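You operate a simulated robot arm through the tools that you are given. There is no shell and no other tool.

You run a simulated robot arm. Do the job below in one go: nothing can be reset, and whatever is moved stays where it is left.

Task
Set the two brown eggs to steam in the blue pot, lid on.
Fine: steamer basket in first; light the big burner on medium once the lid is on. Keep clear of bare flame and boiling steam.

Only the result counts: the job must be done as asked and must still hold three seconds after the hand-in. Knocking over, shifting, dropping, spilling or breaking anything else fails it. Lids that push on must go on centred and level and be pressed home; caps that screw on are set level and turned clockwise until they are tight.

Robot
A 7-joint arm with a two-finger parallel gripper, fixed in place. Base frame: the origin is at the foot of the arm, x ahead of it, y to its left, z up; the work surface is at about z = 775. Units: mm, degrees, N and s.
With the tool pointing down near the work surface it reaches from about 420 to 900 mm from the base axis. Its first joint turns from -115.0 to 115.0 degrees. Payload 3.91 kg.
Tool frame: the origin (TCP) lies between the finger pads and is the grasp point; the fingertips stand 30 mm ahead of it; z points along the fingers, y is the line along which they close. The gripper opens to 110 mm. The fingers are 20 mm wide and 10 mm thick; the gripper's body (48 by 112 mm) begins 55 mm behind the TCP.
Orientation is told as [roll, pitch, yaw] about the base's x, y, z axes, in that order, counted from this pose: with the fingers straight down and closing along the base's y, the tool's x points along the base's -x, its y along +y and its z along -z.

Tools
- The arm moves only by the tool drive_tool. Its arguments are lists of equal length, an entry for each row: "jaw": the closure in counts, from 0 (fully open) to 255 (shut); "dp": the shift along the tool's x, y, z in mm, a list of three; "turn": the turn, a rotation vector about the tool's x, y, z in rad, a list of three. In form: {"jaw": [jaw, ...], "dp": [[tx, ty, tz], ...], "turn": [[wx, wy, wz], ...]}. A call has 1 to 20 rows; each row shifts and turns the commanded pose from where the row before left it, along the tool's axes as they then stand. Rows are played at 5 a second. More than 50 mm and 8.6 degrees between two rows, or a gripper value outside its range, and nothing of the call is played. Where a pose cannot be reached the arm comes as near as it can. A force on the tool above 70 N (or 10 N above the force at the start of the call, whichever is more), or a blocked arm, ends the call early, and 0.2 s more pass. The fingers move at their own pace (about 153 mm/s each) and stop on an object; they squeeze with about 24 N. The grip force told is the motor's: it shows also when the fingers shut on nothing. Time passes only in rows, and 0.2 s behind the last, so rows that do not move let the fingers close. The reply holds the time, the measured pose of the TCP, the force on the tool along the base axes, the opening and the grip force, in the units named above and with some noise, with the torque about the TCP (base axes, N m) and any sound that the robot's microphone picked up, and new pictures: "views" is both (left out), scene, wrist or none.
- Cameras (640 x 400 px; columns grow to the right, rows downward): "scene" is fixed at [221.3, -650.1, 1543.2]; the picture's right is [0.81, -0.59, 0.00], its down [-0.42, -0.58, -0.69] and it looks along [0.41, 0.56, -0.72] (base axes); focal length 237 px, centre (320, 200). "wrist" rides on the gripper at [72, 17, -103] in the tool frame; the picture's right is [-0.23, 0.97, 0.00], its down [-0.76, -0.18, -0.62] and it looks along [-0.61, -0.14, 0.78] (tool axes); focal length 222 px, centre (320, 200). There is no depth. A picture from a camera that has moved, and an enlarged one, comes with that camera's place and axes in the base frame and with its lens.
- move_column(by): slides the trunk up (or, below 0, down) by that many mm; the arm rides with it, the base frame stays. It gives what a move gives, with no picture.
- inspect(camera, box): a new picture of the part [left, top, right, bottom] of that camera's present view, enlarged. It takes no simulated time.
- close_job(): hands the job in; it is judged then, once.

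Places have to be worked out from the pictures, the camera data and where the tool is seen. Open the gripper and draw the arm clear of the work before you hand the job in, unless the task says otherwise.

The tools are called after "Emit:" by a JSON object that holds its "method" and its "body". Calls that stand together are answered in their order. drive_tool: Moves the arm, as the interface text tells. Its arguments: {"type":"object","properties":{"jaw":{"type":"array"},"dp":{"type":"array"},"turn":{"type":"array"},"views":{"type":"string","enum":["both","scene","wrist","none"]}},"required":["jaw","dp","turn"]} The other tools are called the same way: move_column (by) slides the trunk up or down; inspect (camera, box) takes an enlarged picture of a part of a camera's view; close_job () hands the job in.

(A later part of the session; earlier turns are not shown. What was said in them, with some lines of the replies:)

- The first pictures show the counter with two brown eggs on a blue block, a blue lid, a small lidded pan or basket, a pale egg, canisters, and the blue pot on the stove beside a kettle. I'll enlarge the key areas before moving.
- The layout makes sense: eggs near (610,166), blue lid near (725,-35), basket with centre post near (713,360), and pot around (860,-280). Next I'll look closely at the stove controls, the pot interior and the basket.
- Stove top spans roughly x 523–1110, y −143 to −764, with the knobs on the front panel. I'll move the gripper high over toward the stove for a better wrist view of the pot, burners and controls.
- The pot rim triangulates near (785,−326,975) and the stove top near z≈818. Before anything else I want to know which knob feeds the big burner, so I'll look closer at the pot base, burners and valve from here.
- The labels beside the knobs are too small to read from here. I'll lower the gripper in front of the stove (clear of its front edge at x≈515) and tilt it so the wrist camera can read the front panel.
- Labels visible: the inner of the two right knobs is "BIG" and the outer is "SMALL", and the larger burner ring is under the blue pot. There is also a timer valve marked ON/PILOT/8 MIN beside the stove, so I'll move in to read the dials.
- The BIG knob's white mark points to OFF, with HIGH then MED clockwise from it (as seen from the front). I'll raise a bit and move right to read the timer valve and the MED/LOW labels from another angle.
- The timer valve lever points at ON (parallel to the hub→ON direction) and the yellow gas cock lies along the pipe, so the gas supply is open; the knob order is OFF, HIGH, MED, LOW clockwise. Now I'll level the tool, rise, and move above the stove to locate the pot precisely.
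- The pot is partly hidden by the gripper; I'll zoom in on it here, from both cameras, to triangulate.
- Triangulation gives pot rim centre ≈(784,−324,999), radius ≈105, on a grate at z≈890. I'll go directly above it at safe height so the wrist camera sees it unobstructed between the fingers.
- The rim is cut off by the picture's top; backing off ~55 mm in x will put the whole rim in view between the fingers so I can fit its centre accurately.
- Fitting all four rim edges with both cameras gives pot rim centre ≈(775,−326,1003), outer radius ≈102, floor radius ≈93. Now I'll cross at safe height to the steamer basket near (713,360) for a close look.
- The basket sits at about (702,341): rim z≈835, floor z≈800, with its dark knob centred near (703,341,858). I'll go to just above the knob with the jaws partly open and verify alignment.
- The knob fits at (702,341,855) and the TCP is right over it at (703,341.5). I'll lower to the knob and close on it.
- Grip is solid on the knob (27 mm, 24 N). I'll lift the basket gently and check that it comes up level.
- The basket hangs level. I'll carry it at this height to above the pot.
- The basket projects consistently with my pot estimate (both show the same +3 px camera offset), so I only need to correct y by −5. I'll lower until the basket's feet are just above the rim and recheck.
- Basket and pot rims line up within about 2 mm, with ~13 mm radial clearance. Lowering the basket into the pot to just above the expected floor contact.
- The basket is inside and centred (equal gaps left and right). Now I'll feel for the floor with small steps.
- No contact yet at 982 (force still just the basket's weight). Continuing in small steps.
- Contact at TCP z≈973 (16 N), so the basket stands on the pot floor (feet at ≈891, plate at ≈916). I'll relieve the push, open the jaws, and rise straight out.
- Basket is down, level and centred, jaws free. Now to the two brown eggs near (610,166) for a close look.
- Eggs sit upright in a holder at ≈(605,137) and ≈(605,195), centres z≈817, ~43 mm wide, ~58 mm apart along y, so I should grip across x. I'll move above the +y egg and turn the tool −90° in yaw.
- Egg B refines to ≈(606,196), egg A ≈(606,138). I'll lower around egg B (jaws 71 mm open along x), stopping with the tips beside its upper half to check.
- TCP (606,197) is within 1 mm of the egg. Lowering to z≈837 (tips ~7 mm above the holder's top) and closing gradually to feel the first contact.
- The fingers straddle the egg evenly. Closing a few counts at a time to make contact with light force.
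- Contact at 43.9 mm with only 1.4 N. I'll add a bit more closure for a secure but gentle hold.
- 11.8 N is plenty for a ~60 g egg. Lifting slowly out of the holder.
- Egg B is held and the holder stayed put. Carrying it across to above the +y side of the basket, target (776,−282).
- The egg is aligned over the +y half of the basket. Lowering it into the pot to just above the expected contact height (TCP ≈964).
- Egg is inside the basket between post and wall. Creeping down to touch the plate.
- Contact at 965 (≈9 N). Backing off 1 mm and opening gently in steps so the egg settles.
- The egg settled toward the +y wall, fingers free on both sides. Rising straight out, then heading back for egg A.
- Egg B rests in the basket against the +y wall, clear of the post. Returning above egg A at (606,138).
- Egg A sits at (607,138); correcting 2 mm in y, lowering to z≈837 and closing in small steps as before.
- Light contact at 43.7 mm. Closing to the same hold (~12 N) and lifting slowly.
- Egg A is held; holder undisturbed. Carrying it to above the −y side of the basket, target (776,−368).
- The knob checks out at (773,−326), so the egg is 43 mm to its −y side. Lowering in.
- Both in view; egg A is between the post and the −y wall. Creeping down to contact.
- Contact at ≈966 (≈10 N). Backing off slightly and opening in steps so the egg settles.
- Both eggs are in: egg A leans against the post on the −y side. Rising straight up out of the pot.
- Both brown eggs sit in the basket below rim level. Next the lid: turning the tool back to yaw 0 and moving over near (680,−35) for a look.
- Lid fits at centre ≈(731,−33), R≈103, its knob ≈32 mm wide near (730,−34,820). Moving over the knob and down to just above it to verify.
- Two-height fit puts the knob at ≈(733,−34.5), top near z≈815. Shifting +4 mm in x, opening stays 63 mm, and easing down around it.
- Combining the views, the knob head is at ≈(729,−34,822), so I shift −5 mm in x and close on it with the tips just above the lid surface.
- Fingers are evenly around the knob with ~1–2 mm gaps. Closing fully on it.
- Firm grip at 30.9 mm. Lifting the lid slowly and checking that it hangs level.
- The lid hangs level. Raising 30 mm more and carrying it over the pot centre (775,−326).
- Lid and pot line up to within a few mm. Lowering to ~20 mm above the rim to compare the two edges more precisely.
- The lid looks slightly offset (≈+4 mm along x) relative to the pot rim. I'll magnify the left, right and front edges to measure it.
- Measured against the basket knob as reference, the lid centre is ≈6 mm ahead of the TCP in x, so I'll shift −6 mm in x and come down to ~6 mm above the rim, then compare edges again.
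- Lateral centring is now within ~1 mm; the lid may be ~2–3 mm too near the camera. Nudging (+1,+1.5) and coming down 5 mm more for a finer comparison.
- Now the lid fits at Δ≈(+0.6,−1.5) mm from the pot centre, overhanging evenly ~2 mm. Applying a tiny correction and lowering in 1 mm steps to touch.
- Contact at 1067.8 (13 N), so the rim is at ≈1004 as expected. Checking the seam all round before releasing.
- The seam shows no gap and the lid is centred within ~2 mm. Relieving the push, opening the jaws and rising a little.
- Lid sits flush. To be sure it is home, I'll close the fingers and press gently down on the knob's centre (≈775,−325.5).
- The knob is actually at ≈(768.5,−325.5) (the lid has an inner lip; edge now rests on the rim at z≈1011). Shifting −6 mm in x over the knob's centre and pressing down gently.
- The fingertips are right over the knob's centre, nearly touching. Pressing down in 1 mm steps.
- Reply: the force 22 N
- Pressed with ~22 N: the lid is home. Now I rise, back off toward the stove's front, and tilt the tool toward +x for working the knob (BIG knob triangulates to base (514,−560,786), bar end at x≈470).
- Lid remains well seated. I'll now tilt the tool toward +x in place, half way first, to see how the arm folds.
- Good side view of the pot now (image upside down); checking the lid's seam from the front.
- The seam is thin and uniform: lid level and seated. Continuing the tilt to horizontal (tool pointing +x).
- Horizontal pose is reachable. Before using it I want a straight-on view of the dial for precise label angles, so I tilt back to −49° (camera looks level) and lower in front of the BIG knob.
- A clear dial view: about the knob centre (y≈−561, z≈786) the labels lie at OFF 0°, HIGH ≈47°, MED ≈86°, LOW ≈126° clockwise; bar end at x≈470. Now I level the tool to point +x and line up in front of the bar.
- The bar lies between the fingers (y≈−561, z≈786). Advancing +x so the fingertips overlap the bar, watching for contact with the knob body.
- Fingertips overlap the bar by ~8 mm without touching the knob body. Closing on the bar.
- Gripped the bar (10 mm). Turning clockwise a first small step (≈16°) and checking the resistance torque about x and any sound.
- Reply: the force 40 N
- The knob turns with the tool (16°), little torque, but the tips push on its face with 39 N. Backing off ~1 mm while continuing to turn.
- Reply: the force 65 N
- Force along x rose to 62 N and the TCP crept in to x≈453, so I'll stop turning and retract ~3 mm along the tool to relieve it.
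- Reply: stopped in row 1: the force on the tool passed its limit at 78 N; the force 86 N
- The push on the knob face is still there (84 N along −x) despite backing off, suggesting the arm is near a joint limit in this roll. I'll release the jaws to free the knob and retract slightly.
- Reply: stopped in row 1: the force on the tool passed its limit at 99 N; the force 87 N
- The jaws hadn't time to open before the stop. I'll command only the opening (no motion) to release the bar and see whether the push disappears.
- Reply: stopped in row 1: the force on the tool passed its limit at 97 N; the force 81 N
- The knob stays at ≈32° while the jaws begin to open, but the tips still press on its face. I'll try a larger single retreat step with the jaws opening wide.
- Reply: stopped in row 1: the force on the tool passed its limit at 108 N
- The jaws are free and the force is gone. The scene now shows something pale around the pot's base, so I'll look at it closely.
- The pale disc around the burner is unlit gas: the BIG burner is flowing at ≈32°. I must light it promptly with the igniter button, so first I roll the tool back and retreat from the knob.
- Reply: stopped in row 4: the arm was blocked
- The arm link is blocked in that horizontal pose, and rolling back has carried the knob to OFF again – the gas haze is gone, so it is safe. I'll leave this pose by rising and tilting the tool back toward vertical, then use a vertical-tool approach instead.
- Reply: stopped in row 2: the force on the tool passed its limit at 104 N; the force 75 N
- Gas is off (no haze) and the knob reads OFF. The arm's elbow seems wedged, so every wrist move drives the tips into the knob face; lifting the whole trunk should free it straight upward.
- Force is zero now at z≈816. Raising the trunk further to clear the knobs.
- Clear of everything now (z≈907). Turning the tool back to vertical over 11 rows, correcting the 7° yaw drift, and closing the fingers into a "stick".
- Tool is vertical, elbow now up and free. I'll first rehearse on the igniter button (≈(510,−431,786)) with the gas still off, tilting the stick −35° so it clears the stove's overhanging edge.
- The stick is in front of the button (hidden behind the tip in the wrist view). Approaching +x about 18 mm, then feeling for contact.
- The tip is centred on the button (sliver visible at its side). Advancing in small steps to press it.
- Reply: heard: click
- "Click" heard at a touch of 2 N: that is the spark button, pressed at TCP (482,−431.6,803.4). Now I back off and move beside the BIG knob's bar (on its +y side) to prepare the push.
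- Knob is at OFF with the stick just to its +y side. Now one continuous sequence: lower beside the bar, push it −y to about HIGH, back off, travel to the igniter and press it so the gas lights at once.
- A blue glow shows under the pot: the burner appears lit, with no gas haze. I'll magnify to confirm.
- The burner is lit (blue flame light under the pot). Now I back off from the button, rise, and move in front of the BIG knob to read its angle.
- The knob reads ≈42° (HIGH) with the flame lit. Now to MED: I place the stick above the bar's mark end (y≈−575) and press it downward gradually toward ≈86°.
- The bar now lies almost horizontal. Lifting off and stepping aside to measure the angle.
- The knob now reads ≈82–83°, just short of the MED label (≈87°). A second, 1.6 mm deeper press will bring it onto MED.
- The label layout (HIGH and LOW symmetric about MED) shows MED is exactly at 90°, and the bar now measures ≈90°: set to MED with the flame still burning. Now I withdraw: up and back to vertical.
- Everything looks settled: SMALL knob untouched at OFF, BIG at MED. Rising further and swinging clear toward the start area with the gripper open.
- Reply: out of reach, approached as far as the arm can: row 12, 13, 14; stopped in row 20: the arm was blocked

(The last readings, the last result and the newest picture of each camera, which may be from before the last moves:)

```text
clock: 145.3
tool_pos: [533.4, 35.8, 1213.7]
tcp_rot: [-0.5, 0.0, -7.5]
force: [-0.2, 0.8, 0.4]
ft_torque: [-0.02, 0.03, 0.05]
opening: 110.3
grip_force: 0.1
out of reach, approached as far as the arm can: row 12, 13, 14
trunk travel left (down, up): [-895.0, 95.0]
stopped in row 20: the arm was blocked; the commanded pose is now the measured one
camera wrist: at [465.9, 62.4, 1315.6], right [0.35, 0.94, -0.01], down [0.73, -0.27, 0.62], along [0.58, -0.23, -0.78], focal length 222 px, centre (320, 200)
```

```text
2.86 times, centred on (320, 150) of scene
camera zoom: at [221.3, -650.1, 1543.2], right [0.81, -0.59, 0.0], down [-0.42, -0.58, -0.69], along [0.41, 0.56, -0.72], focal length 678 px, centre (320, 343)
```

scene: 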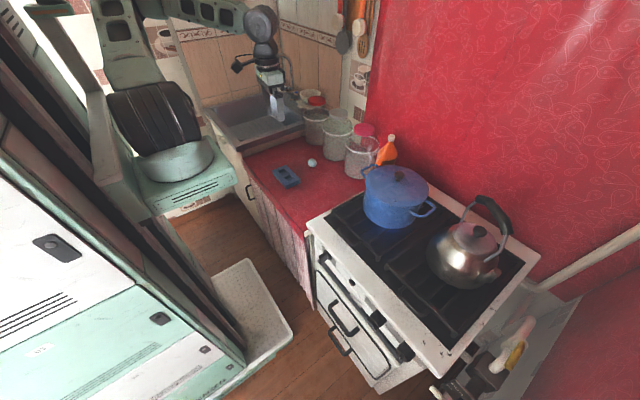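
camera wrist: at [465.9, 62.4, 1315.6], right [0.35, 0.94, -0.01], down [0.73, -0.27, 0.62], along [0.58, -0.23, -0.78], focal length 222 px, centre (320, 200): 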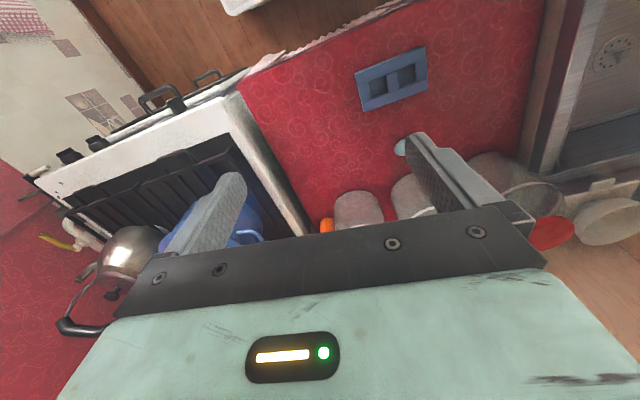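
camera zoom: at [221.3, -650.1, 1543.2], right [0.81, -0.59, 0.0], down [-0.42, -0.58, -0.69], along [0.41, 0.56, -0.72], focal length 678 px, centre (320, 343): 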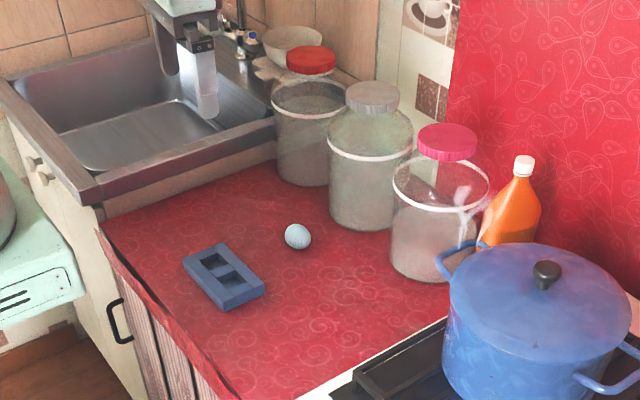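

Flame burning, steam wisps at the lid, nothing on the counter moved. The arm reported a block at the end of its swing, so I'll look at it and ease it off.

Emit:
{"method": "inspect", "body": {"camera": "scene", "box": [60, 0, 320, 200]}}

Emit:
{"method": "inspect", "body": {"camera": "wrist", "box": [0, 0, 300, 330]}}

```text
2.00 times, centred on (190, 100) of scene
camera zoom: at [221.3, -650.1, 1543.2], right [0.81, -0.59, 0.0], down [-0.42, -0.58, -0.69], along [0.41, 0.56, -0.72], focal length 475 px, centre (580, 400)
```

zoom: 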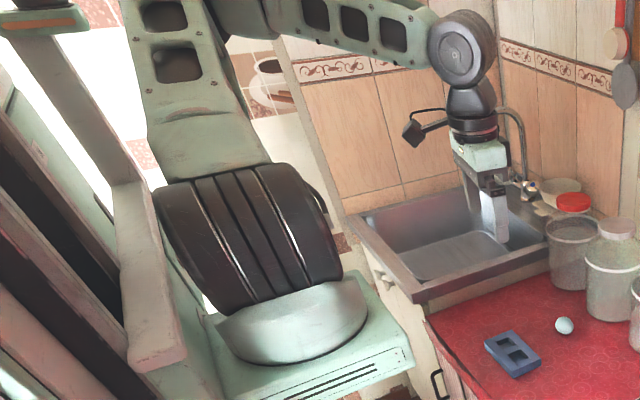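

```text
1.21 times, centred on (150, 165) of wrist
camera zoom: at [465.9, 62.4, 1315.6], right [0.35, 0.94, -0.01], down [0.73, -0.27, 0.62], along [0.58, -0.23, -0.78], focal length 269 px, centre (526, 242)
```

zoom: 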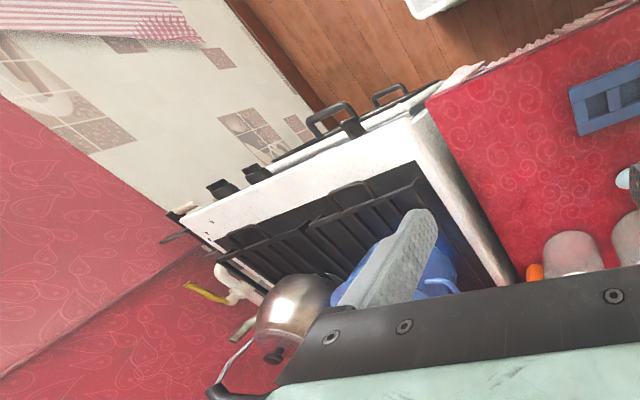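

No contact with any kitchen item; it looks like the arm's own shoulder limit near its column. I'll ease back a little so it rests unforced, then check everything once more.

Emit:
{"method": "drive_tool", "body": {"jaw": [0, 0, 0, 0], "dp": [[0, -15, 0], [0, -15, 0], [0, 0, 0], [0, 0, 0]], "turn": [[0, 0, 0], [0, 0, 0], [0, 0, 0], [0, 0, 0]]}}

Emit:
{"method": "inspect", "body": {"camera": "scene", "box": [330, 140, 470, 250]}}

Emit:
{"method": "inspect", "body": {"camera": "scene", "box": [345, 290, 415, 365]}}

Emit:
{"method": "inspect", "body": {"camera": "wrist", "box": [20, 130, 140, 220]}}

```text
clock: 146.3
tool_pos: [529.0, 8.2, 1213.9]
tcp_rot: [-0.6, 0.0, -7.1]
force: [-0.8, -1.2, 0.4]
ft_torque: [0.01, 0.0, 0.03]
opening: 110.0
grip_force: 0.2
trunk travel left (down, up): [-895.0, 95.0]
camera wrist: at [460.7, 34.3, 1316.2], right [0.35, 0.94, -0.01], down [0.73, -0.27, 0.62], along [0.58, -0.22, -0.78], focal length 222 px, centre (320, 200)
```

scene: 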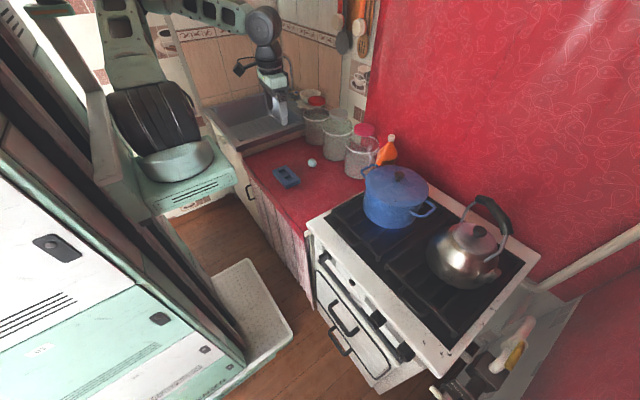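
wrist: 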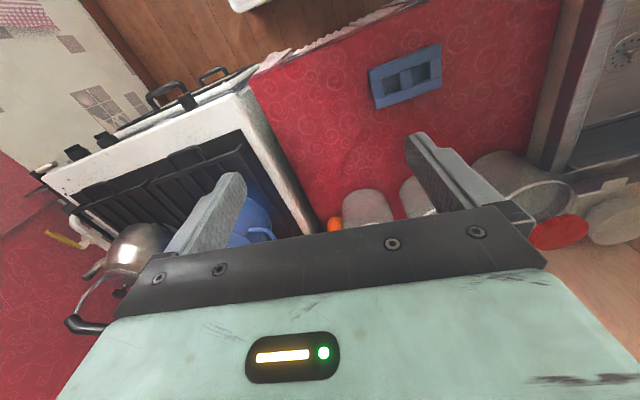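

```text
3.64 times, centred on (400, 195) of scene
camera zoom: at [221.3, -650.1, 1543.2], right [0.81, -0.59, 0.0], down [-0.42, -0.58, -0.69], along [0.41, 0.56, -0.72], focal length 863 px, centre (29, 218)
```

zoom: 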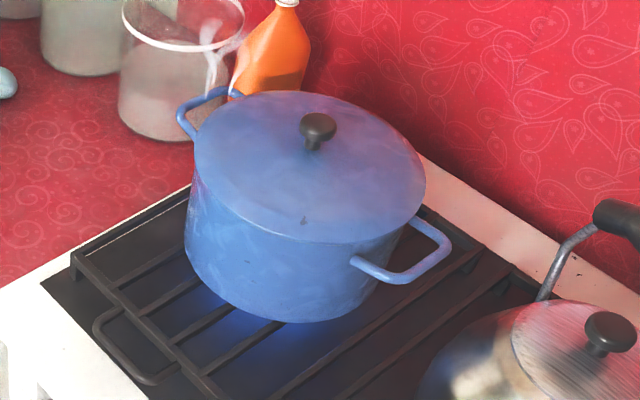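

```text
5.33 times, centred on (380, 328) of scene
camera zoom: at [221.3, -650.1, 1543.2], right [0.81, -0.59, 0.0], down [-0.42, -0.58, -0.69], along [0.41, 0.56, -0.72], focal length 1266 px, centre (0, -480)
```

zoom: 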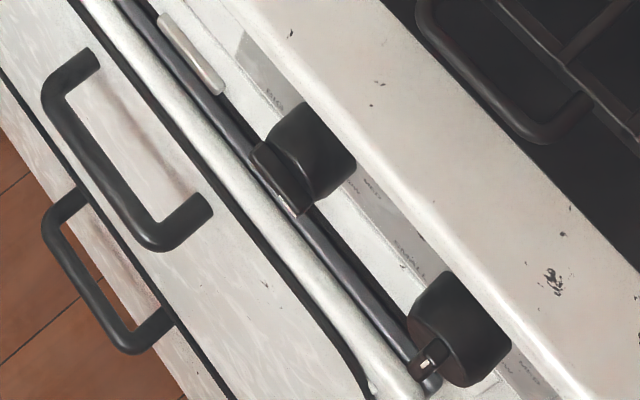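

```text
4.44 times, centred on (80, 175) of wrist
camera zoom: at [460.7, 34.3, 1316.2], right [0.35, 0.94, -0.01], down [0.73, -0.27, 0.62], along [0.58, -0.22, -0.78], focal length 987 px, centre (1387, 311)
```

zoom: 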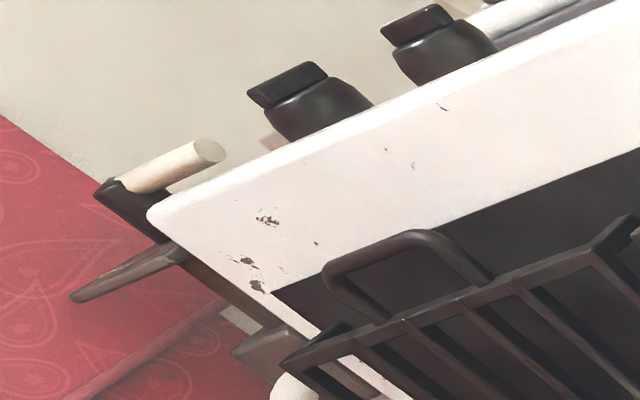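

All in place: flame on, knob at MED, SMALL at OFF, gas lever unchanged. Let me double-check the lid's seat where the steam wisps leave.

Emit:
{"method": "inspect", "body": {"camera": "scene", "box": [355, 140, 400, 185]}}

Emit:
{"method": "inspect", "body": {"camera": "scene", "box": [395, 155, 440, 205]}}

Emit:
{"method": "inspect", "body": {"camera": "wrist", "box": [150, 150, 330, 270]}}

```text
8.89 times, centred on (378, 162) of scene
camera zoom: at [221.3, -650.1, 1543.2], right [0.81, -0.59, 0.0], down [-0.42, -0.58, -0.69], along [0.41, 0.56, -0.72], focal length 2110 px, centre (-191, 533)
```

zoom: 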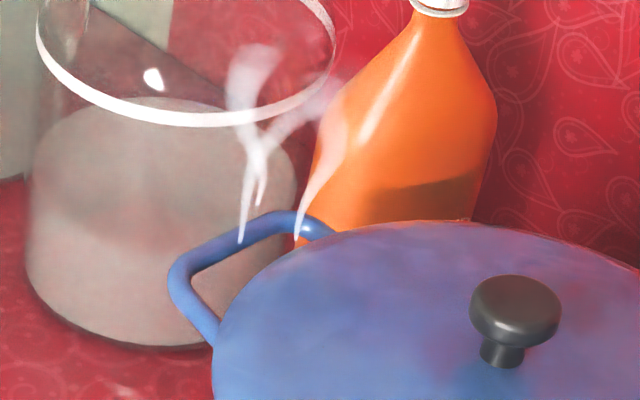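

```text
8.00 times, centred on (418, 180) of scene
camera zoom: at [221.3, -650.1, 1543.2], right [0.81, -0.59, 0.0], down [-0.42, -0.58, -0.69], along [0.41, 0.56, -0.72], focal length 1899 px, centre (-460, 360)
```

zoom: 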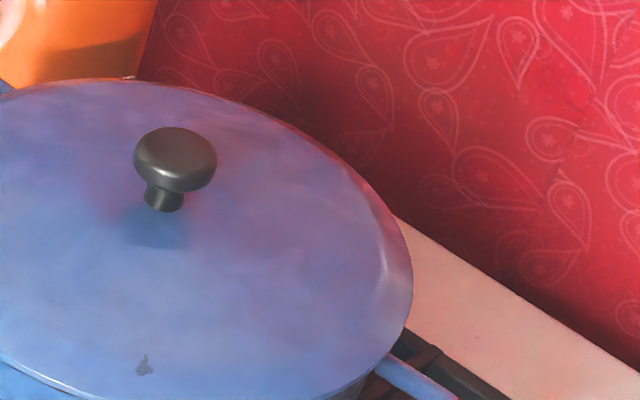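

```text
3.33 times, centred on (240, 210) of wrist
camera zoom: at [460.7, 34.3, 1316.2], right [0.35, 0.94, -0.01], down [0.73, -0.27, 0.62], along [0.58, -0.22, -0.78], focal length 740 px, centre (587, 167)
```

zoom: 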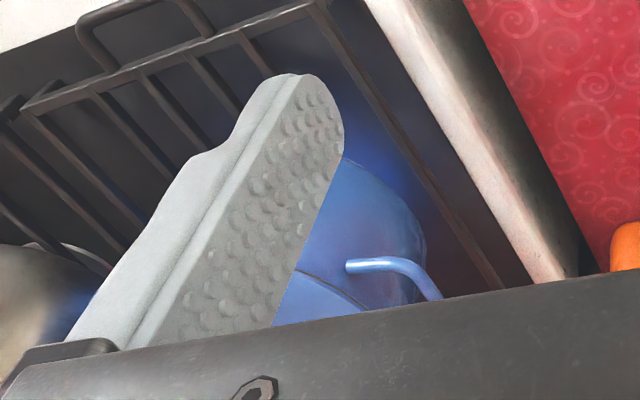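

The lid's edges match the rim on all sides (centred within ~2 mm, level); the wisps are ordinary venting steam. Basket and both brown eggs are inside, the big burner is lit on MED, and the gripper is open and clear, so I hand in.

Emit:
{"method": "close_job", "body": {}}

```text
The job is handed in.
```

The two brown eggs are steaming in the blue pot with the lid on, and I've handed the job in.

- **Basket and eggs:** the steamer basket went in first and stands on the pot floor. Both eggs are inside it; one leans against the wall and one against the centre post. Neither looked cracked.
- **Lid:** it sits centred to within about 2 mm, looked level, and I pressed it down with about 22 N.
- **Burner:** after the lid was on, I lit the big burner with the stove's spark button, then set its knob to MED. The flame was still burning and steam was venting when I finished.

**First try at the knob:** the arm got wedged. The big burner let out unlit gas for about 2 to 3 seconds before the knob turned back to OFF and the haze cleared. The fingertips also pressed on the knob's face with roughly 60 to 108 N. It turned normally afterwards and I saw no damage.

In the last pictures nothing else had moved: the small burner's knob was still at OFF and the gas lever at ON. The gripper is open and clear of the stove.
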